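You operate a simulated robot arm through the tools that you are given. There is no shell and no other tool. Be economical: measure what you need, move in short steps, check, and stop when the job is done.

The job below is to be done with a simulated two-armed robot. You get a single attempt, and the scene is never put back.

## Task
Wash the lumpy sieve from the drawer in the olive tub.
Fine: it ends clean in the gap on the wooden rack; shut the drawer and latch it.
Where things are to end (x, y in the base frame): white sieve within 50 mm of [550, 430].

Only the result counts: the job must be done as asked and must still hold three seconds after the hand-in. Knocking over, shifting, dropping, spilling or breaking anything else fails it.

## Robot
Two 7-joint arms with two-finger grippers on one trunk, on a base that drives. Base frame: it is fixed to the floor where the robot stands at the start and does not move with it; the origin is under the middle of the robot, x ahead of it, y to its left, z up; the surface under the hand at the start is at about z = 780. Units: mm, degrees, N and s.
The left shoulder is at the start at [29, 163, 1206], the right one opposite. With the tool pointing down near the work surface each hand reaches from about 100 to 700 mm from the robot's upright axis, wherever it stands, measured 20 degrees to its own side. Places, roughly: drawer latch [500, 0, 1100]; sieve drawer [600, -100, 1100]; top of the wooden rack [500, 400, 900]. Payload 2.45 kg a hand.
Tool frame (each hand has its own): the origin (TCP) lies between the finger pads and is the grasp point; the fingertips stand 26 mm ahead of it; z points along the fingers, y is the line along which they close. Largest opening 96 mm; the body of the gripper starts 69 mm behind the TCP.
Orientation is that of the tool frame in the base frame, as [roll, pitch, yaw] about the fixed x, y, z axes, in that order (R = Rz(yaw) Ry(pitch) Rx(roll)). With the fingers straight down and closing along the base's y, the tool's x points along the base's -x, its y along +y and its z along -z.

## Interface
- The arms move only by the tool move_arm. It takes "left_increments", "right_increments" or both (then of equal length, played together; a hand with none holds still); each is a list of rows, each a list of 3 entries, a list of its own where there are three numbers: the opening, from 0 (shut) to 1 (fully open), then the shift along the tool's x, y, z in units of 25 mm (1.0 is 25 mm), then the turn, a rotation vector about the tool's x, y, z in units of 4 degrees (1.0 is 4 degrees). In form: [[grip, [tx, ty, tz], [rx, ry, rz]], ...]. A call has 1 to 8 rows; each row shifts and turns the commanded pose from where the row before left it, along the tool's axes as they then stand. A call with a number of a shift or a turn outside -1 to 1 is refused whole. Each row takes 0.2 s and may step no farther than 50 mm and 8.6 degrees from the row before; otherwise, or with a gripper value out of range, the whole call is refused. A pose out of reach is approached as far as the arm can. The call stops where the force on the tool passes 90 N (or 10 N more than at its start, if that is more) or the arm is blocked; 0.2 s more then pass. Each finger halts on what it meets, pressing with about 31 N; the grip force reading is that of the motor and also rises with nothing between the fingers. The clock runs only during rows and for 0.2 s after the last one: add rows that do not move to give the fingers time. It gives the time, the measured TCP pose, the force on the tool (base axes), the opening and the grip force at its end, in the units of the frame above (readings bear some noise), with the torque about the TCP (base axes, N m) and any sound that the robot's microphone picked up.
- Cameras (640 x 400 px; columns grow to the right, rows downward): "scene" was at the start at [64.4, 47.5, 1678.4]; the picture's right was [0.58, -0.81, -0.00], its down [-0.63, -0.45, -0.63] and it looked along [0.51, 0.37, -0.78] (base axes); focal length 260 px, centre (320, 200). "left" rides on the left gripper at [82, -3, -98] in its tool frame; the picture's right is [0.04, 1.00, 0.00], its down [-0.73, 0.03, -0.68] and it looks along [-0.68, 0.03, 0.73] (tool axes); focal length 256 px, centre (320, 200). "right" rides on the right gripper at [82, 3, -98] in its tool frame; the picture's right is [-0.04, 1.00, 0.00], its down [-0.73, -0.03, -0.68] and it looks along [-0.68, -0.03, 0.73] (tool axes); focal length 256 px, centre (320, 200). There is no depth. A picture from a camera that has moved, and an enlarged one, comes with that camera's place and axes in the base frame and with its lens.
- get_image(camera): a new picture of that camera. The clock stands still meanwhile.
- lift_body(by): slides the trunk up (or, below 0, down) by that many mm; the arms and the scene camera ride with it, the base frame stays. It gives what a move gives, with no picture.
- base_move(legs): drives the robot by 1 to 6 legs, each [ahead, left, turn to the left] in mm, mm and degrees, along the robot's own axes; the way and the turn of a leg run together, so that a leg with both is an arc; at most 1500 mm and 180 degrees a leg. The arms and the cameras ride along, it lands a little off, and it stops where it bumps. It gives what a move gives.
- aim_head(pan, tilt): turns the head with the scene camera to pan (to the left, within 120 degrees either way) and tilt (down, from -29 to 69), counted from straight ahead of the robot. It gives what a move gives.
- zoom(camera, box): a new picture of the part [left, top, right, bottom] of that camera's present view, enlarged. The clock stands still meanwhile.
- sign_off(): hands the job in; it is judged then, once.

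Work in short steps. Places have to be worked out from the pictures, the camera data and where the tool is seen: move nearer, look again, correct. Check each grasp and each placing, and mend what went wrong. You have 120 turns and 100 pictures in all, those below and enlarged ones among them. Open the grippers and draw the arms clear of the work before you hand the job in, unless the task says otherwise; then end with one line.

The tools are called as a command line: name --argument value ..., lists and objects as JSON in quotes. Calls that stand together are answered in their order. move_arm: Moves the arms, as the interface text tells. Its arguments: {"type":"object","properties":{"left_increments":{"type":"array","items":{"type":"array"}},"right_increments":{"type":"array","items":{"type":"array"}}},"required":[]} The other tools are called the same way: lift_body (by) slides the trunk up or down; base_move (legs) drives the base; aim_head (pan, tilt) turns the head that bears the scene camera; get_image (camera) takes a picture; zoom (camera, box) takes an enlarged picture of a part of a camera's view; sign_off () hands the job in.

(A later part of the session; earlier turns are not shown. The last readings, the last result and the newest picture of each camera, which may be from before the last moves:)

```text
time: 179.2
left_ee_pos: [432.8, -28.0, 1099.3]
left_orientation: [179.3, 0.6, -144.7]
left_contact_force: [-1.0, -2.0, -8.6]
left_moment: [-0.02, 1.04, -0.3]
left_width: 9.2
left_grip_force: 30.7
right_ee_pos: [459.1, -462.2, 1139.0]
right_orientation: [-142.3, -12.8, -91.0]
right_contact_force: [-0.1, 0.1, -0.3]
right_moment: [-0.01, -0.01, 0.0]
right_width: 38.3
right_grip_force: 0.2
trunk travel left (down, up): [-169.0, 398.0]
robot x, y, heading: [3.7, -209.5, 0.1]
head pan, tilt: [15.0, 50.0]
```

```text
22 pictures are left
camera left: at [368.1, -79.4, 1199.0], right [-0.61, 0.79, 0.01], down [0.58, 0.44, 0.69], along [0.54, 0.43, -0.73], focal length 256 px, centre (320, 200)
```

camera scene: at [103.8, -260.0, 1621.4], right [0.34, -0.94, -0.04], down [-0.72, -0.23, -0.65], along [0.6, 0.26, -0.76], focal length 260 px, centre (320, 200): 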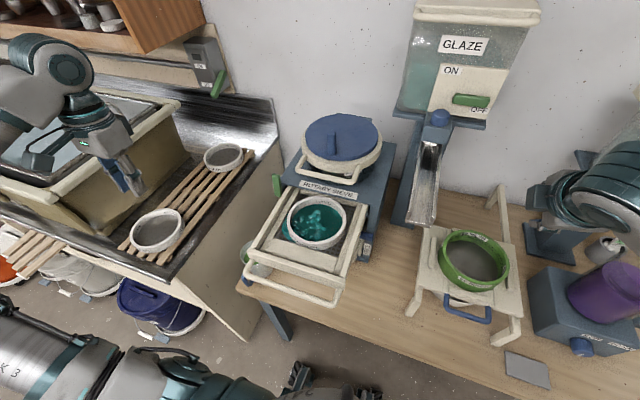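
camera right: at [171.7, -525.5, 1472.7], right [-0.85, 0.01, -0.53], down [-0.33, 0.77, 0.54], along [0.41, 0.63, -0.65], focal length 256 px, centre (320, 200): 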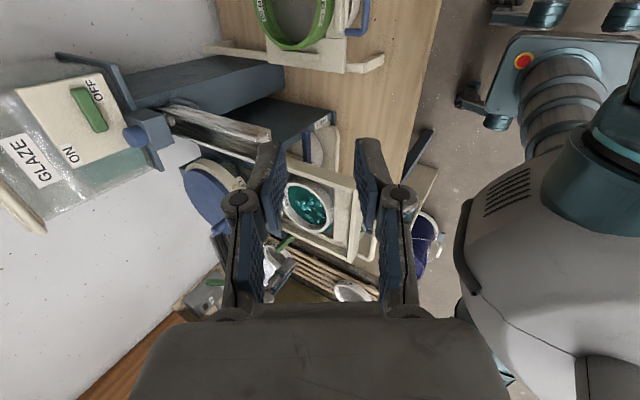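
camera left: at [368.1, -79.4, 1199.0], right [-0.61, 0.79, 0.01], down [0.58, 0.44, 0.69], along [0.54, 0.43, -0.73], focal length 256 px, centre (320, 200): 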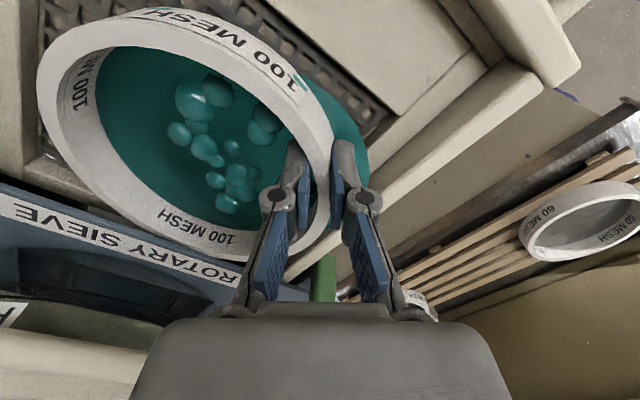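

The load and moment suggest the rear rim has caught under the cabinet's top plate. I lower 10 mm, pull 45 mm in −x to clear it, and then lift.

move_arm --left_increments '[[0, [0, 0, 0.4], [0, 0, 0]], [0, [0.5, 0.34, 0], [0, 0, 0]], [0, [0.5, 0.34, 0], [0, 0, 0]], [0, [0.5, 0.34, 0], [0, 0, 0]], [0, [0, 0, -0.3], [0, 0, 0]]]'

get_image --camera "left"

zoom --camera "scene" --box '[120, 120, 380, 320]'

```text
time: 180.4
left_ee_pos: [387.2, -28.7, 1098.6]
left_orientation: [179.4, 0.6, -144.8]
left_contact_force: [0.2, 0.0, -1.3]
left_moment: [0.07, 0.05, 0.02]
left_width: 6.8
left_grip_force: 31.2
right_ee_pos: [458.4, -462.7, 1140.7]
right_orientation: [-142.2, -12.8, -91.0]
right_contact_force: [-0.3, 0.0, -0.6]
right_moment: [0.0, 0.0, -0.02]
right_width: 38.2
right_grip_force: 0.2
trunk travel left (down, up): [-169.0, 398.0]
robot x, y, heading: [3.8, -208.7, -0.1]
head pan, tilt: [15.0, 50.0]
```

```text
21 pictures are left
camera left: at [322.8, -79.5, 1196.6], right [-0.61, 0.79, 0.01], down [0.58, 0.44, 0.69], along [0.54, 0.42, -0.73], focal length 256 px, centre (320, 200)
```

left: 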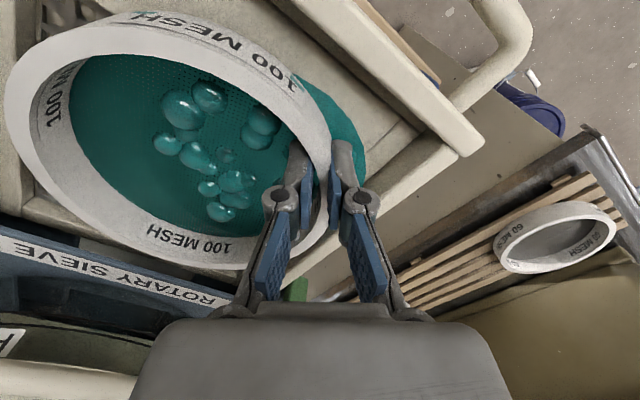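

```text
2.00 times, centred on (250, 220) of scene
camera zoom: at [215.3, -189.2, 1464.5], right [0.26, -0.97, 0.0], down [-0.74, -0.2, -0.64], along [0.62, 0.17, -0.77], focal length 520 px, centre (460, 160)
```

zoom: 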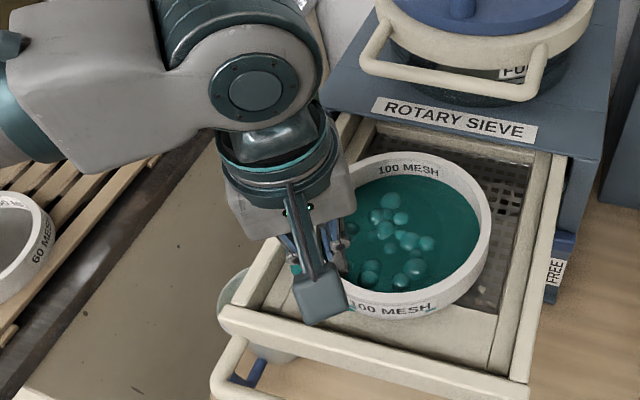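

Free of the plate: load just ~1 N, sieve held nearly level. I lift 100 mm straight up.

move_arm --left_increments '[[0, [0, 0, -0.4], [0, 0, 0]], [0, [0, 0, -0.6], [0, 0, 0]], [0, [0, 0, -0.7], [0, 0, 0]], [0, [0, 0, -0.7], [0, 0, 0]], [0, [0, 0, -0.7], [0, 0, 0]], [0, [0, 0, -0.6], [0, 0, 0]], [0, [0, 0, -0.3], [0, 0, 0]]]'

get_image --camera "scene"

```text
time: 182.1
left_ee_pos: [387.7, -30.5, 1199.5]
left_orientation: [179.4, 0.6, -144.7]
left_contact_force: [0.0, 0.1, -1.6]
left_moment: [0.03, 0.07, -0.02]
left_width: 6.9
left_grip_force: 30.7
right_ee_pos: [459.2, -462.0, 1139.8]
right_orientation: [-142.1, -12.7, -91.1]
right_contact_force: [-0.1, 1.0, -1.3]
right_moment: [0.01, 0.0, 0.03]
right_width: 38.1
right_grip_force: 0.0
trunk travel left (down, up): [-169.0, 398.0]
robot x, y, heading: [2.4, -208.8, 0.1]
head pan, tilt: [15.0, 50.0]
```

```text
19 pictures are left
camera scene: at [215.8, -189.1, 1464.5], right [0.26, -0.97, 0.0], down [-0.74, -0.2, -0.64], along [0.62, 0.17, -0.77], focal length 260 px, centre (320, 200)
```

scene: 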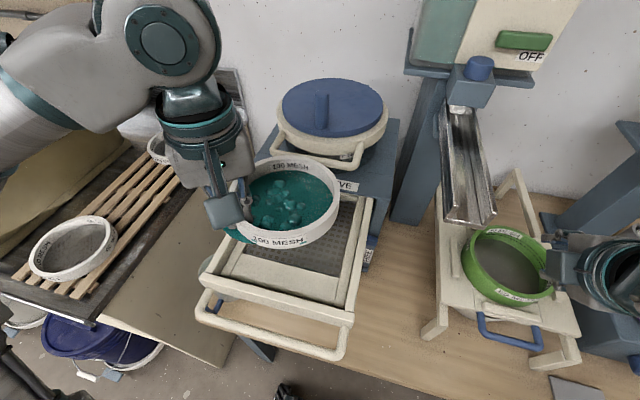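

The sieve is held securely. From the pictures the tub rim is high (z≈1150; tub spans about x 284–770, y 563–1155), so I must carry high. I withdraw the right hand back/up, and raise the trunk 110 mm.

move_arm --right_increments '[[0.4, [0, 0.1, -0.6], [0, 0, 0]], [0.4, [0, 0.12, -0.92], [0, 0, 0]], [0.4, [0, 0.12, -0.92], [0, 0, 0]], [0.4, [0, 0.12, -0.92], [0, 0, 0]], [0.4, [0, 0.12, -0.92], [0, 0, 0]], [0.4, [0, 0.1, -0.6], [0, 0, 0]]]'

lift_body --by 110

base_move --legs '[[-80, 0, 0]]'

move_arm --left_increments '[[0, [0, 0, 0], [0, 0, 0]], [0, [0, 0, 0], [0, 0, 0]], [0, [0, 0, 0], [0, 0, 0]], [0, [0, 0, 0], [0, 0, 0]], [0, [0, 0, 0], [0, 0, 0]]]'

```text
time: 183.4
left_ee_pos: [387.2, -30.0, 1199.3]
left_orientation: [179.5, 0.7, -144.8]
left_contact_force: [0.4, 0.2, -0.6]
left_moment: [0.06, 0.05, -0.01]
left_width: 6.7
left_grip_force: 31.1
right_ee_pos: [370.9, -440.8, 1224.4]
right_orientation: [-142.2, -13.0, -91.0]
right_contact_force: [-0.1, 0.5, -0.4]
right_moment: [-0.02, 0.01, -0.01]
right_width: 38.5
right_grip_force: 0.1
trunk travel left (down, up): [-169.0, 398.0]
robot x, y, heading: [4.1, -204.8, -0.1]
head pan, tilt: [15.0, 50.0]
```

```text
time: 184.9
left_ee_pos: [386.6, -28.4, 1307.2]
left_orientation: [179.5, 0.6, -144.8]
left_contact_force: [0.1, -0.1, -0.7]
left_moment: [0.06, 0.05, -0.01]
left_width: 6.5
left_grip_force: 30.8
right_ee_pos: [372.9, -441.0, 1332.6]
right_orientation: [-142.3, -12.8, -90.9]
right_contact_force: [0.0, 0.9, -0.1]
right_moment: [-0.01, -0.02, 0.0]
right_width: 38.3
right_grip_force: 0.0
trunk travel left (down, up): [-279.0, 288.0]
robot x, y, heading: [5.1, -207.7, -0.1]
head pan, tilt: [15.0, 50.0]
```

```text
time: 185.9
left_ee_pos: [309.1, -30.4, 1307.3]
left_orientation: [179.4, 0.6, -144.9]
left_contact_force: [0.2, 0.2, -1.1]
left_moment: [0.0, 0.06, 0.01]
left_width: 6.8
left_grip_force: 31.3
right_ee_pos: [294.3, -440.9, 1332.8]
right_orientation: [-142.1, -12.8, -91.0]
right_contact_force: [0.3, -0.7, 0.4]
right_moment: [-0.01, -0.03, 0.03]
right_width: 38.5
right_grip_force: 0.2
trunk travel left (down, up): [-279.0, 288.0]
robot x, y, heading: [-77.8, -207.6, 0.0]
head pan, tilt: [15.0, 50.0]
```

```text
time: 187.1
left_ee_pos: [304.0, -29.6, 1308.9]
left_orientation: [179.7, 0.8, -144.8]
left_contact_force: [0.2, -0.6, -0.7]
left_moment: [0.06, 0.09, 0.01]
left_width: 6.9
left_grip_force: 31.1
right_ee_pos: [288.3, -440.9, 1336.4]
right_orientation: [-142.0, -12.8, -91.0]
right_contact_force: [0.9, -0.8, 0.6]
right_moment: [-0.01, -0.01, 0.0]
right_width: 38.3
right_grip_force: 0.0
trunk travel left (down, up): [-279.0, 288.0]
robot x, y, heading: [-75.9, -211.4, 0.1]
head pan, tilt: [15.0, 50.0]
```

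Steady. I now drive left in two legs (to about y=+390), checking steadiness after the first.

base_move --legs '[[0, 300, 0]]'

move_arm --left_increments '[[0, [0, 0, 0], [0, 0, 0]], [0, [0, 0, 0], [0, 0, 0]], [0, [0, 0, 0], [0, 0, 0]]]'

move_arm --left_increments '[[0, [0, 0, 0], [0, 0, 0]], [0, [0, 0, 0], [0, 0, 0]], [0, [0, 0, 0], [0, 0, 0]], [0, [0, 0, 0], [0, 0, 0]]]'

aim_head --pan 50 --tilt 45

get_image --camera "scene"

```text
time: 189.2
left_ee_pos: [303.5, 242.2, 1312.9]
left_orientation: [178.7, 1.6, -145.0]
left_contact_force: [-0.5, -1.1, -2.0]
left_moment: [0.15, 0.02, -0.03]
left_width: 6.9
left_grip_force: 30.9
right_ee_pos: [287.3, -169.0, 1330.7]
right_orientation: [-142.1, -11.7, -91.2]
right_contact_force: [0.8, -0.8, 0.5]
right_moment: [0.07, 0.01, 0.02]
right_width: 38.2
right_grip_force: 0.1
trunk travel left (down, up): [-279.0, 288.0]
robot x, y, heading: [-73.4, 91.7, -0.1]
head pan, tilt: [15.0, 50.0]
```

```text
time: 190.0
left_ee_pos: [299.1, 249.2, 1312.0]
left_orientation: [179.1, 1.3, -145.1]
left_contact_force: [-0.5, -0.5, -0.7]
left_moment: [0.12, 0.06, -0.03]
left_width: 6.5
left_grip_force: 31.1
right_ee_pos: [284.0, -161.0, 1334.5]
right_orientation: [-142.0, -12.0, -91.3]
right_contact_force: [-0.3, -0.4, 0.8]
right_moment: [0.04, 0.02, 0.0]
right_width: 38.4
right_grip_force: 0.0
trunk travel left (down, up): [-279.0, 288.0]
robot x, y, heading: [-74.5, 84.9, -0.3]
head pan, tilt: [15.0, 50.0]
```

```text
time: 191.0
left_ee_pos: [299.6, 238.6, 1312.4]
left_orientation: [178.7, 1.6, -145.3]
left_contact_force: [0.1, -0.7, -2.1]
left_moment: [0.11, 0.04, 0.01]
left_width: 6.7
left_grip_force: 30.4
right_ee_pos: [286.0, -173.3, 1332.1]
right_orientation: [-142.0, -11.5, -91.3]
right_contact_force: [-0.1, -0.4, 0.4]
right_moment: [0.04, 0.01, 0.02]
right_width: 38.7
right_grip_force: 0.0
trunk travel left (down, up): [-279.0, 288.0]
robot x, y, heading: [-76.6, 82.7, -0.2]
head pan, tilt: [15.0, 50.0]
```

```text
time: 192.0
left_ee_pos: [300.1, 238.1, 1313.8]
left_orientation: [178.7, 1.8, -145.0]
left_contact_force: [-0.8, -1.5, -1.7]
left_moment: [0.15, 0.05, -0.03]
left_width: 7.0
left_grip_force: 31.4
right_ee_pos: [285.6, -175.2, 1331.7]
right_orientation: [-142.0, -11.5, -91.4]
right_contact_force: [-0.1, -1.3, -0.2]
right_moment: [0.11, 0.04, 0.09]
right_width: 38.4
right_grip_force: 0.1
trunk travel left (down, up): [-279.0, 288.0]
robot x, y, heading: [-75.1, 86.4, -0.1]
head pan, tilt: [50.0, 45.0]
```

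```text
18 pictures are left
camera scene: at [22.7, 118.9, 1590.1], right [0.76, -0.65, -0.01], down [-0.46, -0.53, -0.72], along [0.45, 0.55, -0.7], focal length 260 px, centre (320, 200)
```

scene: 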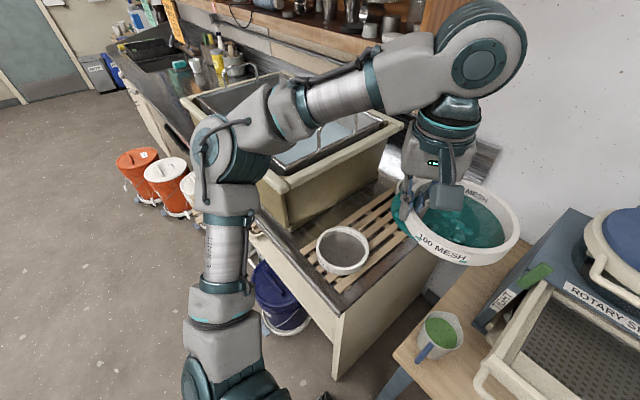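

Only ±5 mm sway. The tub's near-right corner checks out at about (290,570). I drive 400 mm more to the left.

base_move --legs '[[0, 400, 0]]'

move_arm --left_increments '[[0, [0, 0, 0], [0, 0, 0]], [0, [0, 0, 0], [0, 0, 0]], [0, [0, 0, 0], [0, 0, 0]], [0, [0, 0, 0], [0, 0, 0]], [0, [0, 0, 0], [0, 0, 0]], [0, [0, 0, 0], [0, 0, 0]]]'

aim_head --pan 25 --tilt 50

get_image --camera "scene"

```text
time: 194.5
left_ee_pos: [274.1, 598.2, 1311.5]
left_orientation: [178.2, 2.0, -144.3]
left_contact_force: [0.5, -2.0, -2.2]
left_moment: [0.21, 0.14, -0.03]
left_width: 6.8
left_grip_force: 30.6
right_ee_pos: [265.0, 186.0, 1325.1]
right_orientation: [-142.2, -11.0, -90.6]
right_contact_force: [0.5, -1.9, -0.8]
right_moment: [0.11, 0.03, 0.07]
right_width: 38.6
right_grip_force: 0.0
trunk travel left (down, up): [-279.0, 288.0]
robot x, y, heading: [-101.2, 446.4, 0.6]
head pan, tilt: [50.0, 45.0]
```

```text
time: 195.9
left_ee_pos: [275.6, 642.5, 1307.3]
left_orientation: [179.7, 0.7, -144.2]
left_contact_force: [-0.6, -0.2, -2.6]
left_moment: [0.08, 0.0, -0.02]
left_width: 7.0
left_grip_force: 31.1
right_ee_pos: [267.1, 229.3, 1334.9]
right_orientation: [-142.4, -13.0, -90.4]
right_contact_force: [0.4, 0.2, 0.1]
right_moment: [0.0, 0.06, -0.02]
right_width: 38.3
right_grip_force: 0.1
trunk travel left (down, up): [-279.0, 288.0]
robot x, y, heading: [-103.7, 450.7, 1.0]
head pan, tilt: [50.0, 45.0]
```

```text
time: 196.8
left_ee_pos: [267.5, 650.1, 1307.5]
left_orientation: [-179.7, 0.7, -144.4]
left_contact_force: [-0.1, 0.8, -1.4]
left_moment: [0.03, 0.05, -0.02]
left_width: 6.8
left_grip_force: 31.4
right_ee_pos: [257.9, 239.3, 1340.0]
right_orientation: [-141.8, -13.5, -90.7]
right_contact_force: [-0.5, 0.5, 1.0]
right_moment: [-0.02, -0.04, 0.01]
right_width: 38.2
right_grip_force: 0.0
trunk travel left (down, up): [-279.0, 288.0]
robot x, y, heading: [-102.9, 446.9, 0.6]
head pan, tilt: [25.0, 50.0]
```

```text
17 pictures are left
camera scene: at [11.8, 450.6, 1583.8], right [0.43, -0.9, -0.02], down [-0.69, -0.32, -0.65], along [0.58, 0.3, -0.76], focal length 260 px, centre (320, 200)
```

scene: 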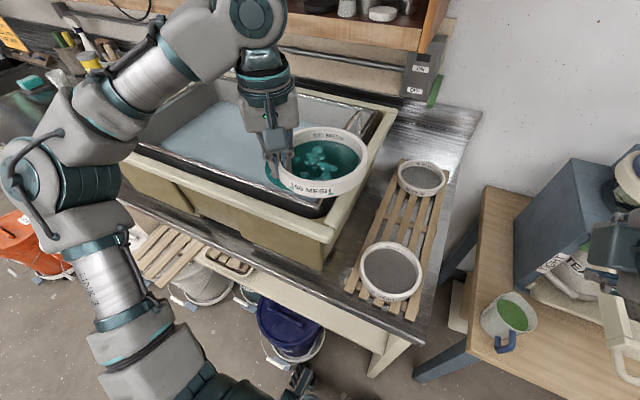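

I move the sieve over the near half of the basin (centre ≈(410,795)), staying at the safe height, then look down with the hand camera.

move_arm --left_increments '[[0, [-0.4, 0.2, 0], [0, 0, 0]], [0, [-0.8, 0.43, 0], [0, 0, 0]], [0, [-0.9, 0.5, 0], [0, 0, 0]], [0, [-0.9, 0.5, 0], [0, 0, 0]], [0, [-0.9, 0.5, 0], [0, 0, 0]], [0, [-0.9, 0.5, 0], [0, 0, 0]], [0, [-0.9, 0.5, 0], [0, 0, 0]], [0, [-0.9, 0.5, 0], [0, 0, 0]]]'

move_arm --left_increments '[[0, [-0.9, 0.45, 0], [0, 0, 0]], [0, [-0.6, 0.3, 0], [0, 0, 0]], [0, [0, 0, 0], [0, 0, 0]], [0, [0, 0, 0], [0, 0, 0]], [0, [0, 0, 0], [0, 0, 0]]]'

get_image --camera "left"

get_image --camera "scene"

```text
time: 198.6
left_ee_pos: [350.9, 821.3, 1307.7]
left_orientation: [-179.8, 0.6, -144.4]
left_contact_force: [0.6, 1.1, -1.3]
left_moment: [0.05, 0.04, 0.01]
left_width: 6.9
left_grip_force: 30.9
right_ee_pos: [259.0, 242.1, 1339.5]
right_orientation: [-142.0, -13.4, -90.7]
right_contact_force: [0.5, -0.4, -0.8]
right_moment: [-0.03, -0.01, 0.0]
right_width: 38.5
right_grip_force: 0.1
trunk travel left (down, up): [-279.0, 288.0]
robot x, y, heading: [-106.3, 447.1, 0.9]
head pan, tilt: [25.0, 50.0]
```

```text
time: 199.8
left_ee_pos: [369.5, 859.0, 1309.2]
left_orientation: [-179.8, 0.7, -144.3]
left_contact_force: [-0.6, 0.5, -1.4]
left_moment: [0.05, 0.06, -0.04]
left_width: 7.0
left_grip_force: 30.7
right_ee_pos: [259.8, 239.7, 1338.8]
right_orientation: [-141.9, -13.5, -90.7]
right_contact_force: [-0.3, 0.5, 0.1]
right_moment: [0.01, 0.02, -0.01]
right_width: 38.3
right_grip_force: 0.0
trunk travel left (down, up): [-279.0, 288.0]
robot x, y, heading: [-100.2, 450.0, 0.7]
head pan, tilt: [25.0, 50.0]
```

```text
16 pictures are left
camera left: at [304.1, 808.7, 1407.0], right [-0.62, 0.79, 0.0], down [0.57, 0.45, 0.69], along [0.54, 0.42, -0.73], focal length 256 px, centre (320, 200)
```

left: 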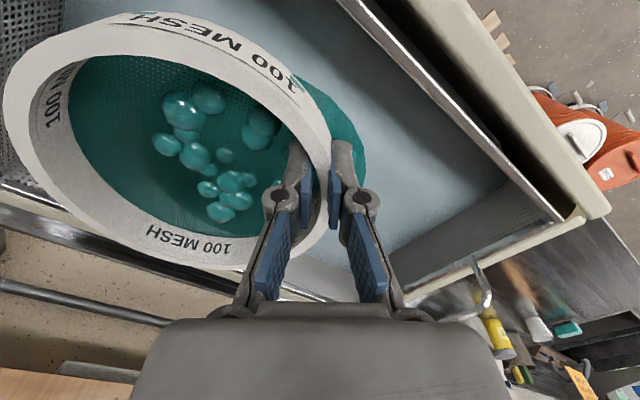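

```text
15 pictures are left
camera scene: at [12.2, 455.4, 1584.0], right [0.43, -0.9, -0.02], down [-0.69, -0.32, -0.65], along [0.58, 0.29, -0.76], focal length 260 px, centre (320, 200)
```

scene: 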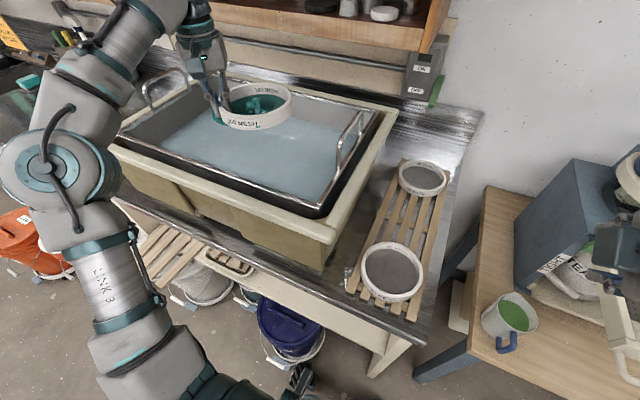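

The sieve hangs over the water. I shift 50 mm further from the front wall and descend to just above rim level.

move_arm --left_increments '[[0, [-0.81, -0.585, 0], [0, 0, 0]], [0, [-0.81, -0.585, 0], [0, 0, 0]], [0, [0, 0, 0.7], [0, 0, 0]], [0, [0, 0, 0.9], [0, 0, 0]], [0, [0, 0, 0.9], [0, 0, 0]], [0, [0, 0, 0.9], [0, 0, 0]], [0, [0, 0, 0.9], [0, 0, 0]], [0, [0, 0, 0.5], [0, 0, 0]]]'

get_image --camera "scene"

```text
time: 201.6
left_ee_pos: [403.3, 858.8, 1170.2]
left_orientation: [-179.8, 0.6, -144.2]
left_contact_force: [0.1, 0.4, -0.6]
left_moment: [0.04, 0.07, 0.0]
left_width: 6.9
left_grip_force: 31.3
left hand out of reach, approached as far as the arm can: row 1, 2
right_ee_pos: [259.7, 238.8, 1339.8]
right_orientation: [-141.9, -13.4, -90.8]
right_contact_force: [0.1, 0.2, 0.3]
right_moment: [0.01, 0.0, -0.01]
right_width: 38.4
right_grip_force: 0.1
trunk travel left (down, up): [-279.0, 288.0]
robot x, y, heading: [-103.1, 451.3, 0.8]
head pan, tilt: [25.0, 50.0]
```

```text
14 pictures are left
camera scene: at [12.1, 457.4, 1584.3], right [0.43, -0.9, -0.02], down [-0.69, -0.32, -0.65], along [0.58, 0.29, -0.76], focal length 260 px, centre (320, 200)
```

scene: 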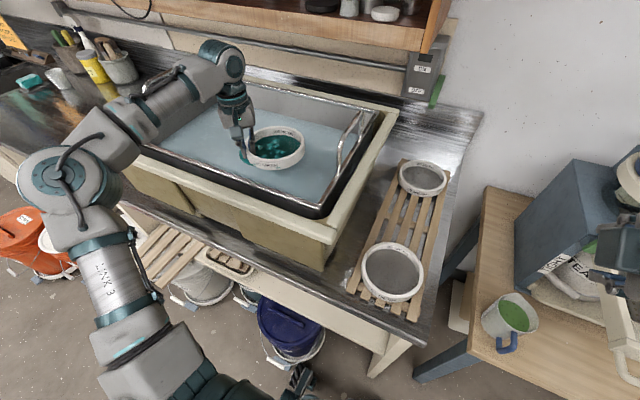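

Well positioned inside the basin. I descend another 70 mm into the water and look.

move_arm --left_increments '[[0, [0, 0, 0.7], [0, 0, 0]], [0, [0, 0, 0.7], [0, 0, 0]], [0, [0, 0, 0.7], [0, 0, 0]], [0, [0, 0, 0.7], [0, 0, 0]], [0, [0, 0, 0], [0, 0, 0]]]'

zoom --camera "scene" --box '[160, 60, 400, 240]'

```text
time: 202.8
left_ee_pos: [404.9, 857.3, 1100.8]
left_orientation: [-179.8, 0.7, -144.3]
left_contact_force: [0.9, 0.4, -1.1]
left_moment: [0.05, 0.04, 0.01]
left_width: 7.1
left_grip_force: 31.1
right_ee_pos: [259.4, 240.1, 1339.3]
right_orientation: [-142.0, -13.4, -90.7]
right_contact_force: [-0.4, -0.4, -1.0]
right_moment: [-0.03, 0.01, 0.0]
right_width: 38.6
right_grip_force: 0.0
trunk travel left (down, up): [-279.0, 288.0]
robot x, y, heading: [-100.5, 451.6, 1.0]
head pan, tilt: [25.0, 50.0]
```

```text
2.22 times, centred on (280, 150) of scene
camera zoom: at [11.8, 457.4, 1584.4], right [0.43, -0.9, -0.02], down [-0.69, -0.32, -0.65], along [0.58, 0.29, -0.76], focal length 578 px, centre (409, 311)
```

zoom: 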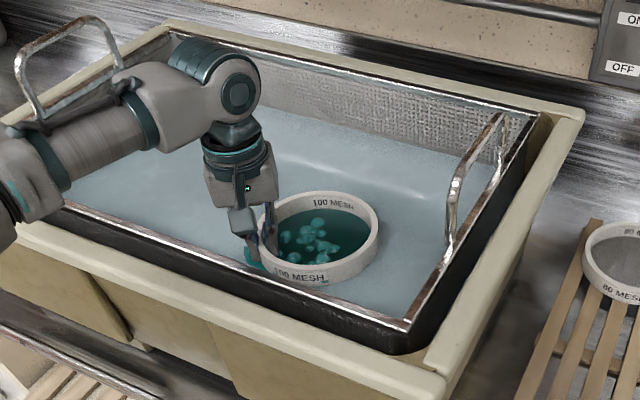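

Still above the water surface. I continue down another 50 mm.

move_arm --left_increments '[[0, [0, 0, 0.7], [0, 0, 0]], [0, [0, 0, 0.7], [0, 0, 0]], [0, [0, 0, 0.6], [0, 0, 0]], [0, [0, 0, 0], [0, 0, 0]]]'

zoom --camera "scene" --box '[160, 60, 400, 240]'

```text
time: 203.8
left_ee_pos: [407.3, 858.3, 1050.3]
left_orientation: [-179.9, 0.7, -144.3]
left_contact_force: [-0.2, 0.5, -0.8]
left_moment: [0.09, 0.1, 0.0]
left_width: 6.7
left_grip_force: 31.2
right_ee_pos: [258.7, 238.9, 1338.9]
right_orientation: [-141.9, -13.5, -90.7]
right_contact_force: [-0.1, -1.1, -0.1]
right_moment: [0.0, 0.04, -0.03]
right_width: 38.8
right_grip_force: 0.0
trunk travel left (down, up): [-279.0, 288.0]
robot x, y, heading: [-101.2, 448.3, 0.7]
head pan, tilt: [25.0, 50.0]
```

```text
2.22 times, centred on (280, 150) of scene
camera zoom: at [12.1, 457.3, 1584.3], right [0.43, -0.9, -0.02], down [-0.69, -0.32, -0.65], along [0.58, 0.29, -0.76], focal length 578 px, centre (409, 311)
```

zoom: 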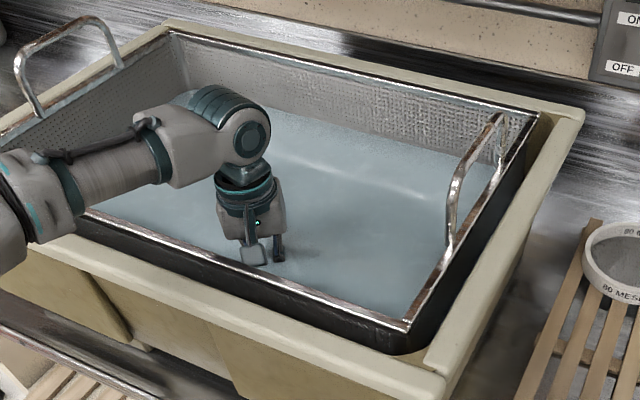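

Submerged now. I swish the sieve gently back and forth under water.

move_arm --left_increments '[[0, [-0.5, 0.65, 0], [0, 0, 0]], [0, [-0.5, 0.65, 0], [0, 0, 0]], [0, [0.5, -0.65, 0], [0, 0, 0]], [0, [0.5, -0.65, 0], [0, 0, 0]], [0, [-0.5, 0.65, 0], [0, 0, 0]], [0, [-0.5, 0.65, 0], [0, 0, 0]], [0, [0.5, -0.65, 0], [0, 0, 0]], [0, [0.5, -0.65, 0], [0, 0, 0]]]'

move_arm --left_increments '[[0, [-0.5, 0.65, -0.3], [0, 0, 0]], [0, [-0.5, 0.65, 0.3], [0, 0, 0]], [0, [0.5, -0.65, -0.3], [0, 0, 0]], [0, [0.5, -0.65, 0.3], [0, 0, 0]], [0, [-0.5, 0.65, -0.3], [0, 0, 0]], [0, [-0.5, 0.65, 0.3], [0, 0, 0]], [0, [0.5, -0.65, -0.3], [0, 0, 0]], [0, [0.5, -0.65, 0.3], [0, 0, 0]]]'

move_arm --left_increments '[[0, [0, 0, -0.7], [0, 0, 0]], [0, [0, 0, -0.9], [0, 0, 0]], [0, [0, 0, -0.9], [0, 0, 0]], [0, [0, 0, -0.9], [0, 0, 0]], [0, [0, 0, -0.9], [0, 0, 0]], [0, [0, 0, 0], [0, 0, 0]]]'

get_image --camera "left"

```text
time: 205.6
left_ee_pos: [406.4, 858.2, 1050.7]
left_orientation: [-179.8, 0.7, -144.3]
left_contact_force: [1.2, -0.2, -0.6]
left_moment: [0.12, 0.32, 0.2]
left_width: 6.7
left_grip_force: 30.8
right_ee_pos: [260.0, 240.4, 1339.6]
right_orientation: [-141.9, -13.4, -90.6]
right_contact_force: [0.3, -0.7, -0.3]
right_moment: [-0.03, -0.03, 0.0]
right_width: 38.3
right_grip_force: 0.1
trunk travel left (down, up): [-279.0, 288.0]
robot x, y, heading: [-103.2, 452.5, 0.6]
head pan, tilt: [25.0, 50.0]
```

```text
time: 207.4
left_ee_pos: [406.0, 856.0, 1051.4]
left_orientation: [-179.8, 0.7, -144.2]
left_contact_force: [0.4, -0.4, -0.7]
left_moment: [0.05, 0.06, -0.01]
left_width: 6.9
left_grip_force: 30.7
right_ee_pos: [259.8, 238.0, 1338.4]
right_orientation: [-141.9, -13.4, -90.7]
right_contact_force: [0.7, 0.2, -0.1]
right_moment: [0.02, 0.02, -0.01]
right_width: 38.4
right_grip_force: 0.0
trunk travel left (down, up): [-279.0, 288.0]
robot x, y, heading: [-98.3, 452.9, 0.9]
head pan, tilt: [25.0, 50.0]
```

```text
time: 208.8
left_ee_pos: [406.0, 858.1, 1158.7]
left_orientation: [-179.8, 0.5, -144.2]
left_contact_force: [-0.2, -0.4, -0.4]
left_moment: [0.07, 0.06, 0.01]
left_width: 6.8
left_grip_force: 31.3
right_ee_pos: [259.5, 239.4, 1339.8]
right_orientation: [-141.9, -13.4, -90.7]
right_contact_force: [0.6, -0.5, 0.6]
right_moment: [0.0, -0.01, -0.01]
right_width: 38.5
right_grip_force: 0.1
trunk travel left (down, up): [-279.0, 288.0]
robot x, y, heading: [-103.7, 450.3, 0.6]
head pan, tilt: [25.0, 50.0]
```

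```text
11 pictures are left
camera left: at [340.4, 808.0, 1256.7], right [-0.61, 0.79, 0.0], down [0.57, 0.45, 0.69], along [0.54, 0.42, -0.73], focal length 256 px, centre (320, 200)
```

left: 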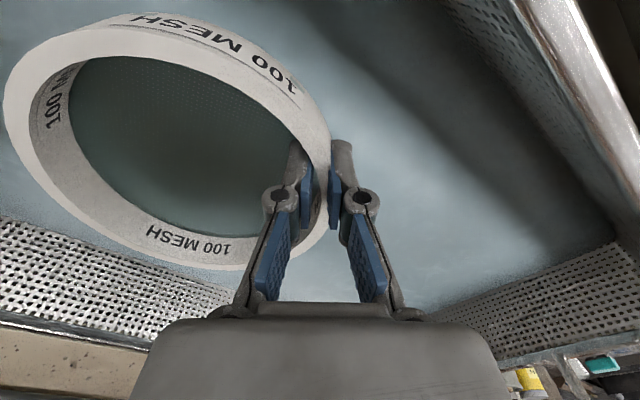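

The lumps are gone, though a faint green tint remains on the mesh. I dip and swish once more for a clean result, then raise to let it drip.

move_arm --left_increments '[[0, [0, 0, 0.9], [0, 0, 0]], [0, [0, 0, 0.9], [0, 0, 0]], [0, [0, 0, 0.9], [0, 0, 0]], [0, [0, 0, 0.9], [0, 0, 0]], [0, [0, 0, 0.7], [0, 0, 0]], [0, [0, 0, 0], [0, 0, 0]]]'

move_arm --left_increments '[[0, [-0.5, 0.65, 0], [0, 0, 0]], [0, [-0.5, 0.65, 0], [0, 0, 0]], [0, [0.5, -0.65, 0], [0, 0, 0]], [0, [0.5, -0.65, 0], [0, 0, 0]], [0, [-0.5, 0.65, 0], [0, 0, 0]], [0, [-0.5, 0.65, 0], [0, 0, 0]], [0, [0.5, -0.65, 0], [0, 0, 0]], [0, [0.5, -0.65, 0], [0, 0, 0]]]'

move_arm --left_increments '[[0, [-0.5, 0.65, 0], [0, 0, 0]], [0, [-0.5, 0.65, 0], [0, 0, 0]], [0, [0.5, -0.65, 0], [0, 0, 0]], [0, [0.5, -0.65, 0], [0, 0, 0]], [0, [-0.5, 0.65, 0], [0, 0, 0]], [0, [-0.5, 0.65, 0], [0, 0, 0]], [0, [0.5, -0.65, 0], [0, 0, 0]], [0, [0.5, -0.65, 0], [0, 0, 0]]]'

move_arm --left_increments '[[0, [0, 0, -0.7], [0, 0, 0]], [0, [0, 0, -0.9], [0, 0, 0]], [0, [0, 0, -0.9], [0, 0, 0]], [0, [0, 0, -0.9], [0, 0, 0]], [0, [0, 0, -0.9], [0, 0, 0]], [0, [0, 0, 0], [0, 0, 0]], [0, [0, 0, 0], [0, 0, 0]], [0, [0, 0, 0], [0, 0, 0]]]'

get_image --camera "left"

```text
time: 210.2
left_ee_pos: [407.3, 857.8, 1051.4]
left_orientation: [-179.8, 0.7, -144.3]
left_contact_force: [-0.1, 0.0, -2.3]
left_moment: [0.05, 0.05, 0.02]
left_width: 6.7
left_grip_force: 31.5
right_ee_pos: [259.8, 239.4, 1338.5]
right_orientation: [-141.9, -13.5, -90.7]
right_contact_force: [-0.2, 0.2, -0.8]
right_moment: [0.0, -0.01, -0.01]
right_width: 38.4
right_grip_force: 0.0
trunk travel left (down, up): [-279.0, 288.0]
robot x, y, heading: [-104.2, 450.9, 0.9]
head pan, tilt: [25.0, 50.0]
```

```text
time: 212.0
left_ee_pos: [406.4, 857.5, 1051.1]
left_orientation: [-179.8, 0.7, -144.3]
left_contact_force: [-0.1, 0.5, -1.8]
left_moment: [0.1, 0.07, 0.0]
left_width: 6.8
left_grip_force: 31.1
right_ee_pos: [260.1, 239.4, 1341.0]
right_orientation: [-142.0, -13.4, -90.7]
right_contact_force: [-0.9, 0.5, -0.3]
right_moment: [0.01, 0.02, -0.03]
right_width: 38.3
right_grip_force: 0.0
trunk travel left (down, up): [-279.0, 288.0]
robot x, y, heading: [-101.6, 449.1, 0.8]
head pan, tilt: [25.0, 50.0]
```

```text
time: 213.8
left_ee_pos: [406.6, 856.4, 1051.1]
left_orientation: [-179.7, 0.7, -144.3]
left_contact_force: [0.3, -1.0, -1.0]
left_moment: [0.07, 0.08, 0.02]
left_width: 6.7
left_grip_force: 31.4
right_ee_pos: [259.6, 238.6, 1338.5]
right_orientation: [-142.0, -13.4, -90.7]
right_contact_force: [-0.5, 0.3, -0.1]
right_moment: [-0.04, -0.02, -0.02]
right_width: 38.3
right_grip_force: 0.0
trunk travel left (down, up): [-279.0, 288.0]
robot x, y, heading: [-100.6, 447.7, 0.6]
head pan, tilt: [25.0, 50.0]
```

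```text
time: 215.6
left_ee_pos: [404.9, 859.5, 1157.8]
left_orientation: [-179.9, 0.7, -144.4]
left_contact_force: [-0.8, 0.2, -1.4]
left_moment: [0.05, 0.06, 0.01]
left_width: 6.7
left_grip_force: 30.9
right_ee_pos: [258.9, 239.6, 1339.9]
right_orientation: [-141.9, -13.4, -90.7]
right_contact_force: [-0.7, -0.5, -0.6]
right_moment: [-0.01, 0.0, 0.02]
right_width: 38.3
right_grip_force: 0.1
trunk travel left (down, up): [-279.0, 288.0]
robot x, y, heading: [-99.8, 448.4, 0.8]
head pan, tilt: [25.0, 50.0]
```

```text
10 pictures are left
camera left: at [339.6, 808.2, 1256.7], right [-0.61, 0.79, 0.0], down [0.57, 0.45, 0.69], along [0.54, 0.42, -0.73], focal length 256 px, centre (320, 200)
```

left: 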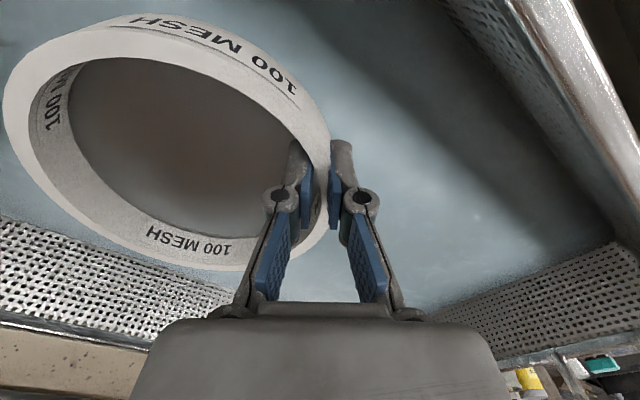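

The mesh is clean grey now. I raise the sieve above the tub and drive back right by 320 mm (and 40 mm ahead) toward the rack.

move_arm --left_increments '[[0, [0, 0, -0.7], [0, 0, 0]], [0, [0, 0, -1], [0, 0, 0]], [0, [0, 0, -1], [0, 0, 0]], [0, [0, 0, -1], [0, 0, 0]], [0, [0, 0, -1], [0, 0, 0]], [0, [0.6, 0.4, -0.7], [0, 0, 0]], [0, [0.8, 0.55, 0], [0, 0, 0]], [0, [0.6, 0.4, 0], [0, 0, 0]]]'

base_move --legs '[[0, -320, -0.8]]'

move_arm --left_increments '[[0, [0, 0, 0], [0, 0, 0]], [0, [0, 0, 0], [0, 0, 0]], [0, [0, 0, 0], [0, 0, 0]], [0, [0, 0, 0], [0, 0, 0]], [0, [0, 0, 0], [0, 0, 0]], [0, [0, 0, 0], [0, 0, 0]]]'

move_arm --left_increments '[[0, [0, 0, 0], [0, 0, 0]], [0, [0, 0, 0], [0, 0, 0]], [0, [0, 0, 0], [0, 0, 0]]]'

```text
time: 217.4
left_ee_pos: [343.0, 857.0, 1294.0]
left_orientation: [-179.8, 0.6, -144.3]
left_contact_force: [-0.5, 0.0, -1.4]
left_moment: [0.04, 0.04, 0.02]
left_width: 6.5
left_grip_force: 30.9
right_ee_pos: [259.5, 240.3, 1340.0]
right_orientation: [-141.9, -13.3, -90.7]
right_contact_force: [-0.5, 0.7, -0.7]
right_moment: [0.02, -0.04, 0.01]
right_width: 38.3
right_grip_force: 0.0
trunk travel left (down, up): [-279.0, 288.0]
robot x, y, heading: [-99.0, 448.4, 0.8]
head pan, tilt: [25.0, 50.0]
```

```text
time: 219.5
left_ee_pos: [350.9, 565.8, 1282.5]
left_orientation: [-178.7, -0.2, -145.0]
left_contact_force: [-0.3, 0.4, -1.9]
left_moment: [0.03, 0.04, 0.02]
left_width: 6.6
left_grip_force: 31.0
right_ee_pos: [259.3, -48.7, 1343.8]
right_orientation: [-141.8, -14.8, -91.4]
right_contact_force: [-1.1, 0.8, -0.8]
right_moment: [-0.05, -0.06, -0.02]
right_width: 38.7
right_grip_force: 0.0
trunk travel left (down, up): [-279.0, 288.0]
robot x, y, heading: [-98.1, 139.8, -0.0]
head pan, tilt: [25.0, 50.0]
```

```text
time: 221.1
left_ee_pos: [345.1, 516.3, 1299.2]
left_orientation: [179.9, 1.3, -145.3]
left_contact_force: [-0.4, -0.4, -0.1]
left_moment: [0.1, 0.07, 0.01]
left_width: 6.9
left_grip_force: 30.5
right_ee_pos: [251.6, -98.6, 1338.3]
right_orientation: [-141.6, -12.7, -91.7]
right_contact_force: [-0.7, -0.5, 0.7]
right_moment: [0.06, 0.02, 0.01]
right_width: 38.4
right_grip_force: 0.0
trunk travel left (down, up): [-279.0, 288.0]
robot x, y, heading: [-99.0, 130.9, -0.1]
head pan, tilt: [25.0, 50.0]
stopped in row 6 (left hand): the arm was blocked; the commanded pose is now the measured one
```

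```text
time: 222.1
left_ee_pos: [343.7, 530.4, 1295.2]
left_orientation: [-179.4, 0.8, -145.3]
left_contact_force: [0.6, 0.2, -1.3]
left_moment: [0.02, 0.05, 0.0]
left_width: 6.8
left_grip_force: 31.0
right_ee_pos: [249.2, -83.1, 1342.4]
right_orientation: [-141.6, -13.5, -91.8]
right_contact_force: [0.2, -0.3, 0.1]
right_moment: [-0.01, 0.01, -0.02]
right_width: 38.1
right_grip_force: 0.1
trunk travel left (down, up): [-279.0, 288.0]
robot x, y, heading: [-100.8, 130.5, -0.2]
head pan, tilt: [25.0, 50.0]
stopped in row 3 (left hand): the arm was blocked; the commanded pose is now the measured one
```

Settling. I drive 45 mm forward, hold, then yaw the hand to −90° so that the grip is on the robot-side of the sieve, moving over the gap.

base_move --legs '[[45, 0, 0]]'

move_arm --left_increments '[[0, [0, 0, 0], [0, 0, -0.5]], [0, [0, 0, 0], [0, 0, -1]], [0, [0, 0, 0], [0, 0, -1]], [0, [0, 0, 0], [0, 0, -1]], [0, [0, 0, 0], [0, 0, -1]], [0, [0, 0, 0], [0, 0, -1]], [0, [0, 0, 0], [0, 0, -1]], [0, [0, 0, 0], [0, 0, -1]]]'

move_arm --left_increments '[[0, [0, 0, 0], [0, 0, -1]], [0, [0, 0, 0], [0, 0, -1]], [0, [0, 0, 0], [0, 0, -1]], [0, [0, 0, 0], [0, 0, -1]], [0, [0, 0, 0], [0, 0, -1]], [0, [0, 0, 0], [0, 0, -1]], [0, [0, 0, 0], [0, 0, -0.4]], [0, [0, 0, 0], [0, 0, 0]]]'

```text
time: 223.0
left_ee_pos: [383.0, 531.6, 1298.0]
left_orientation: [-179.1, 1.2, -145.2]
left_contact_force: [-0.6, -0.2, -1.2]
left_moment: [0.02, 0.05, 0.01]
left_width: 6.9
left_grip_force: 31.0
right_ee_pos: [288.5, -82.6, 1345.6]
right_orientation: [-141.1, -13.6, -91.6]
right_contact_force: [0.4, 0.0, 0.7]
right_moment: [-0.01, 0.0, -0.05]
right_width: 38.5
right_grip_force: 0.0
trunk travel left (down, up): [-279.0, 288.0]
robot x, y, heading: [-54.5, 129.6, -0.1]
head pan, tilt: [25.0, 50.0]
```

```text
time: 224.8
left_ee_pos: [386.0, 539.2, 1293.8]
left_orientation: [-178.7, 0.1, -115.1]
left_contact_force: [0.5, 1.2, -1.2]
left_moment: [-0.01, 0.09, 0.01]
left_width: 7.0
left_grip_force: 30.8
right_ee_pos: [291.5, -74.8, 1344.2]
right_orientation: [-141.3, -13.9, -91.6]
right_contact_force: [-0.9, -0.4, 1.2]
right_moment: [-0.03, -0.04, 0.0]
right_width: 38.6
right_grip_force: 0.0
trunk travel left (down, up): [-279.0, 288.0]
robot x, y, heading: [-50.7, 129.3, -0.1]
head pan, tilt: [25.0, 50.0]
```

```text
time: 226.6
left_ee_pos: [385.7, 538.7, 1294.0]
left_orientation: [-178.9, -0.2, -89.7]
left_contact_force: [-0.4, 0.5, -0.2]
left_moment: [0.01, 0.09, 0.0]
left_width: 6.7
left_grip_force: 31.0
right_ee_pos: [292.3, -76.2, 1345.2]
right_orientation: [-141.3, -13.9, -91.6]
right_contact_force: [-0.1, -0.1, -0.2]
right_moment: [-0.01, -0.03, 0.0]
right_width: 38.2
right_grip_force: 0.1
trunk travel left (down, up): [-279.0, 288.0]
robot x, y, heading: [-57.4, 130.9, -0.1]
head pan, tilt: [25.0, 50.0]
```

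Yaw is −90°. I move over the gap (TCP ≈(477,418)), level the sieve's ~10° tilt, and look from the scene camera.

move_arm --left_increments '[[0, [0.6, -0.45, 0], [0, -0.4, 0]], [0, [0.8, -0.6, 0], [0, -0.5, 0]], [0, [0.9, -0.68, 0], [0, -0.5, 0]], [0, [0.9, -0.68, 0], [0, -0.5, 0]], [0, [0.9, -0.68, 0], [0, -0.5, 0]], [0, [0.74, -0.55, 0.3], [0, 0, 0]], [0, [0, 0, 0.7], [0, 0, 0]], [0, [0, 0, 0.7], [0, 0, 0]]]'

move_arm --left_increments '[[0, [0, 0, 0.8], [0, 0, 0]], [0, [0, 0, 0.8], [0, 0, 0]], [0, [0, 0, 0.8], [0, 0, 0]], [0, [0, 0, 0.8], [0, 0, 0]], [0, [0, 0, 0.6], [0, 0, 0]], [0, [0, 0, 0], [0, 0, 0]]]'

get_image --camera "scene"

get_image --camera "left"

```text
time: 228.4
left_ee_pos: [460.1, 434.3, 1223.1]
left_orientation: [-178.9, 9.2, -89.4]
left_contact_force: [0.6, 0.2, -1.2]
left_moment: [0.01, 0.04, 0.01]
left_width: 6.6
left_grip_force: 31.0
left hand out of reach, approached as far as the arm can: row 4, 5, 6
right_ee_pos: [292.5, -76.1, 1343.5]
right_orientation: [-141.2, -13.8, -91.7]
right_contact_force: [-0.8, -0.6, 0.3]
right_moment: [0.02, 0.0, -0.02]
right_width: 38.2
right_grip_force: 0.1
trunk travel left (down, up): [-279.0, 288.0]
robot x, y, heading: [-55.9, 126.6, 0.2]
head pan, tilt: [25.0, 50.0]
```

```text
time: 229.8
left_ee_pos: [461.5, 442.3, 1129.3]
left_orientation: [-178.8, 9.5, -89.5]
left_contact_force: [0.1, -1.4, -1.2]
left_moment: [0.05, 0.06, -0.02]
left_width: 6.7
left_grip_force: 31.1
right_ee_pos: [292.2, -85.1, 1343.5]
right_orientation: [-141.3, -13.5, -91.9]
right_contact_force: [-1.2, 0.0, -0.2]
right_moment: [0.07, 0.01, 0.02]
right_width: 38.3
right_grip_force: 0.0
trunk travel left (down, up): [-279.0, 288.0]
robot x, y, heading: [-47.7, 120.4, 0.0]
head pan, tilt: [25.0, 50.0]
```

```text
9 pictures are left
camera scene: at [61.2, 162.7, 1582.1], right [0.42, -0.91, 0.0], down [-0.7, -0.32, -0.64], along [0.58, 0.27, -0.77], focal length 260 px, centre (320, 200)
```

scene: 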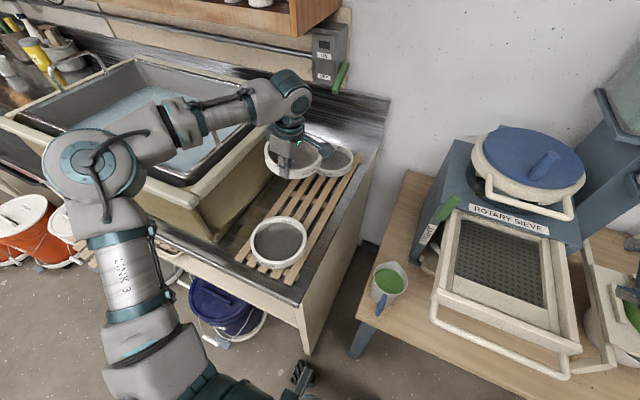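

```text
8 pictures are left
camera left: at [464.8, 345.6, 1214.6], right [-1.0, -0.05, -0.03], down [-0.05, 0.61, 0.79], along [-0.02, 0.79, -0.61], focal length 256 px, centre (320, 200)
```

left: 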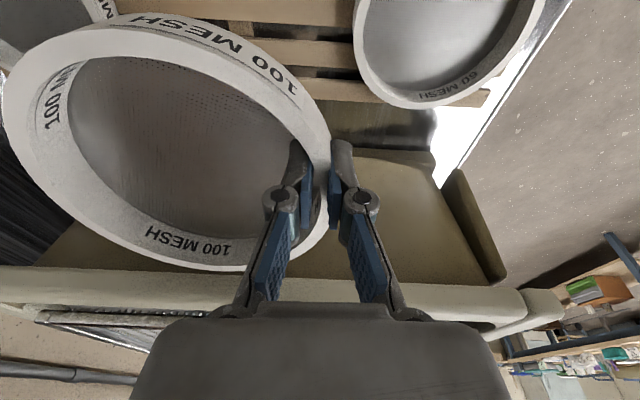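

Reach falls ~15 mm short of the target, so I drive 40 mm forward and re-hold the pose.

base_move --legs '[[40, 0, 0]]'

move_arm --left_increments '[[0, [0, 0, 0], [0, 0, 0]], [0, [0, 0, 0], [0, 0, 0]], [0, [0, 0, 0], [0, 0, 0]], [0, [0, 0, 0], [0, 0, 0]], [0, [0, 0, 0], [0, 0, 0]], [0, [0, 0, 0], [0, 0, 0]]]'

move_arm --left_increments '[[0, [0, 0, 0], [0, 0, 0]], [0, [0, 0, 0], [0, 0, 0]], [0, [0, 0, 0], [0, 0, 0]], [0, [0, 0, 0], [0, 0, 0]]]'

```text
time: 230.7
left_ee_pos: [498.0, 445.2, 1133.3]
left_orientation: [-178.5, 9.4, -89.4]
left_contact_force: [-1.2, -0.2, -0.3]
left_moment: [0.0, 0.11, -0.02]
left_width: 7.0
left_grip_force: 31.5
right_ee_pos: [326.0, -82.8, 1347.0]
right_orientation: [-141.0, -13.5, -91.8]
right_contact_force: [-0.5, -0.3, -0.5]
right_moment: [0.0, 0.0, 0.04]
right_width: 38.4
right_grip_force: 0.0
trunk travel left (down, up): [-279.0, 288.0]
robot x, y, heading: [-18.9, 123.9, 0.0]
head pan, tilt: [25.0, 50.0]
```

```text
time: 232.1
left_ee_pos: [502.0, 450.6, 1130.1]
left_orientation: [-178.7, 9.2, -89.5]
left_contact_force: [-0.6, 0.4, -1.5]
left_moment: [-0.06, 0.09, 0.0]
left_width: 6.7
left_grip_force: 31.1
right_ee_pos: [332.0, -77.1, 1345.0]
right_orientation: [-141.3, -13.8, -91.8]
right_contact_force: [0.8, 0.2, -1.5]
right_moment: [-0.02, 0.0, 0.03]
right_width: 38.3
right_grip_force: 0.1
trunk travel left (down, up): [-279.0, 288.0]
robot x, y, heading: [-15.6, 127.3, 0.3]
head pan, tilt: [25.0, 50.0]
```

```text
time: 233.1
left_ee_pos: [501.5, 447.1, 1129.6]
left_orientation: [-178.6, 9.4, -89.5]
left_contact_force: [-0.2, 0.7, -2.2]
left_moment: [-0.03, 0.05, -0.01]
left_width: 6.6
left_grip_force: 30.8
right_ee_pos: [331.2, -79.6, 1346.0]
right_orientation: [-141.3, -13.7, -91.7]
right_contact_force: [-0.5, -0.6, 0.4]
right_moment: [-0.01, -0.04, -0.01]
right_width: 38.8
right_grip_force: 0.1
trunk travel left (down, up): [-279.0, 288.0]
robot x, y, heading: [-14.1, 127.0, -0.2]
head pan, tilt: [25.0, 50.0]
```

Now within reach. I shift to TCP (477,418) so that the sieve centre is at (550,430), then descend 140 mm.

move_arm --left_increments '[[0, [0.58, 0.5, 0], [0, 0, 0]], [0, [0.58, 0.48, 0], [0, 0, 0]], [0, [0.12, 0, 0.7], [0, 0, 0]], [0, [0.16, 0, 0.98], [0, 0, 0]], [0, [0.16, 0, 0.98], [0, 0, 0]], [0, [0.16, 0, 0.98], [0, 0, 0]], [0, [0.16, 0, 0.98], [0, 0, 0]], [0, [0.12, 0, 0.7], [0, 0, 0]]]'

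move_arm --left_increments '[[0, [0, 0, 0], [0, 0, 0]], [0, [0, 0, 0], [0, 0, 0]]]'

get_image --camera "scene"

```text
time: 234.9
left_ee_pos: [480.4, 417.2, 989.1]
left_orientation: [-178.7, 9.3, -89.7]
left_contact_force: [0.1, 0.0, -1.5]
left_moment: [-0.04, 0.07, -0.02]
left_width: 6.6
left_grip_force: 30.6
right_ee_pos: [332.0, -79.3, 1345.7]
right_orientation: [-141.4, -13.7, -91.8]
right_contact_force: [1.1, -0.3, -0.4]
right_moment: [0.0, 0.02, 0.02]
right_width: 38.4
right_grip_force: 0.1
trunk travel left (down, up): [-279.0, 288.0]
robot x, y, heading: [-13.7, 127.3, -0.3]
head pan, tilt: [25.0, 50.0]
```

```text
time: 235.5
left_ee_pos: [478.4, 418.1, 989.5]
left_orientation: [-178.7, 9.3, -89.6]
left_contact_force: [0.1, 0.6, -2.1]
left_moment: [0.0, 0.09, 0.0]
left_width: 7.0
left_grip_force: 31.4
right_ee_pos: [331.2, -79.5, 1345.6]
right_orientation: [-141.2, -13.6, -91.9]
right_contact_force: [-0.1, -0.2, 1.2]
right_moment: [0.02, -0.01, 0.01]
right_width: 38.1
right_grip_force: 0.2
trunk travel left (down, up): [-279.0, 288.0]
robot x, y, heading: [-14.5, 125.5, -0.2]
head pan, tilt: [25.0, 50.0]
```

```text
7 pictures are left
camera scene: at [100.3, 155.7, 1582.8], right [0.42, -0.91, 0.0], down [-0.7, -0.32, -0.64], along [0.58, 0.27, -0.77], focal length 260 px, centre (320, 200)
```

scene: 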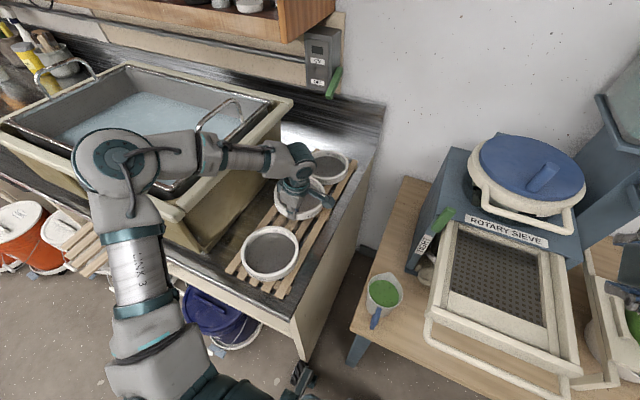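

Aligned over the gap between the two rack sieves. I lower slowly, watching the vertical force.

move_arm --left_increments '[[0, [0.08, 0, 0.5], [0, 0, 0]], [0, [0.08, 0, 0.5], [0, 0, 0]], [0, [0.06, 0, 0.4], [0, 0, 0]]]'

move_arm --left_increments '[[0, [0.05, 0, 0.3], [0, 0, 0]], [0, [0, 0, 0], [0, 0, 0]]]'

zoom --camera "scene" --box '[160, 80, 380, 300]'

```text
time: 236.3
left_ee_pos: [479.3, 416.8, 959.3]
left_orientation: [-178.3, 9.2, -89.5]
left_contact_force: [-0.8, 4.6, 26.4]
left_moment: [-1.04, -0.59, 0.11]
left_width: 7.3
left_grip_force: 31.1
right_ee_pos: [327.8, -79.5, 1347.1]
right_orientation: [-141.0, -13.6, -91.8]
right_contact_force: [-0.4, 0.3, -0.5]
right_moment: [-0.03, 0.01, 0.02]
right_width: 38.6
right_grip_force: 0.0
trunk travel left (down, up): [-279.0, 288.0]
robot x, y, heading: [-12.1, 124.6, -0.3]
head pan, tilt: [25.0, 50.0]
```

```text
time: 236.9
left_ee_pos: [479.2, 418.2, 956.8]
left_orientation: [-177.4, 9.2, -89.4]
left_contact_force: [5.7, 12.2, 79.7]
left_moment: [-1.63, -0.6, 0.2]
left_width: 7.2
left_grip_force: 30.9
right_ee_pos: [324.5, -79.7, 1348.2]
right_orientation: [-140.8, -13.6, -91.9]
right_contact_force: [0.2, -0.7, -0.3]
right_moment: [0.02, -0.02, -0.01]
right_width: 38.5
right_grip_force: 0.0
trunk travel left (down, up): [-279.0, 288.0]
robot x, y, heading: [-15.5, 125.9, -0.2]
head pan, tilt: [25.0, 50.0]
```

```text
1.82 times, centred on (270, 190) of scene
camera zoom: at [88.8, 157.5, 1584.4], right [0.42, -0.91, 0.0], down [-0.69, -0.32, -0.65], along [0.59, 0.27, -0.76], focal length 472 px, centre (411, 218)
```

zoom: 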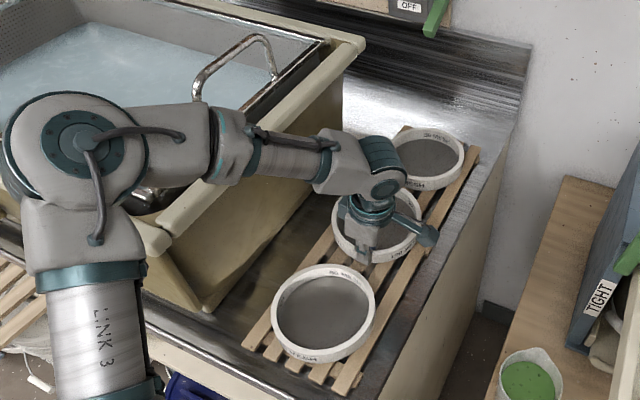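

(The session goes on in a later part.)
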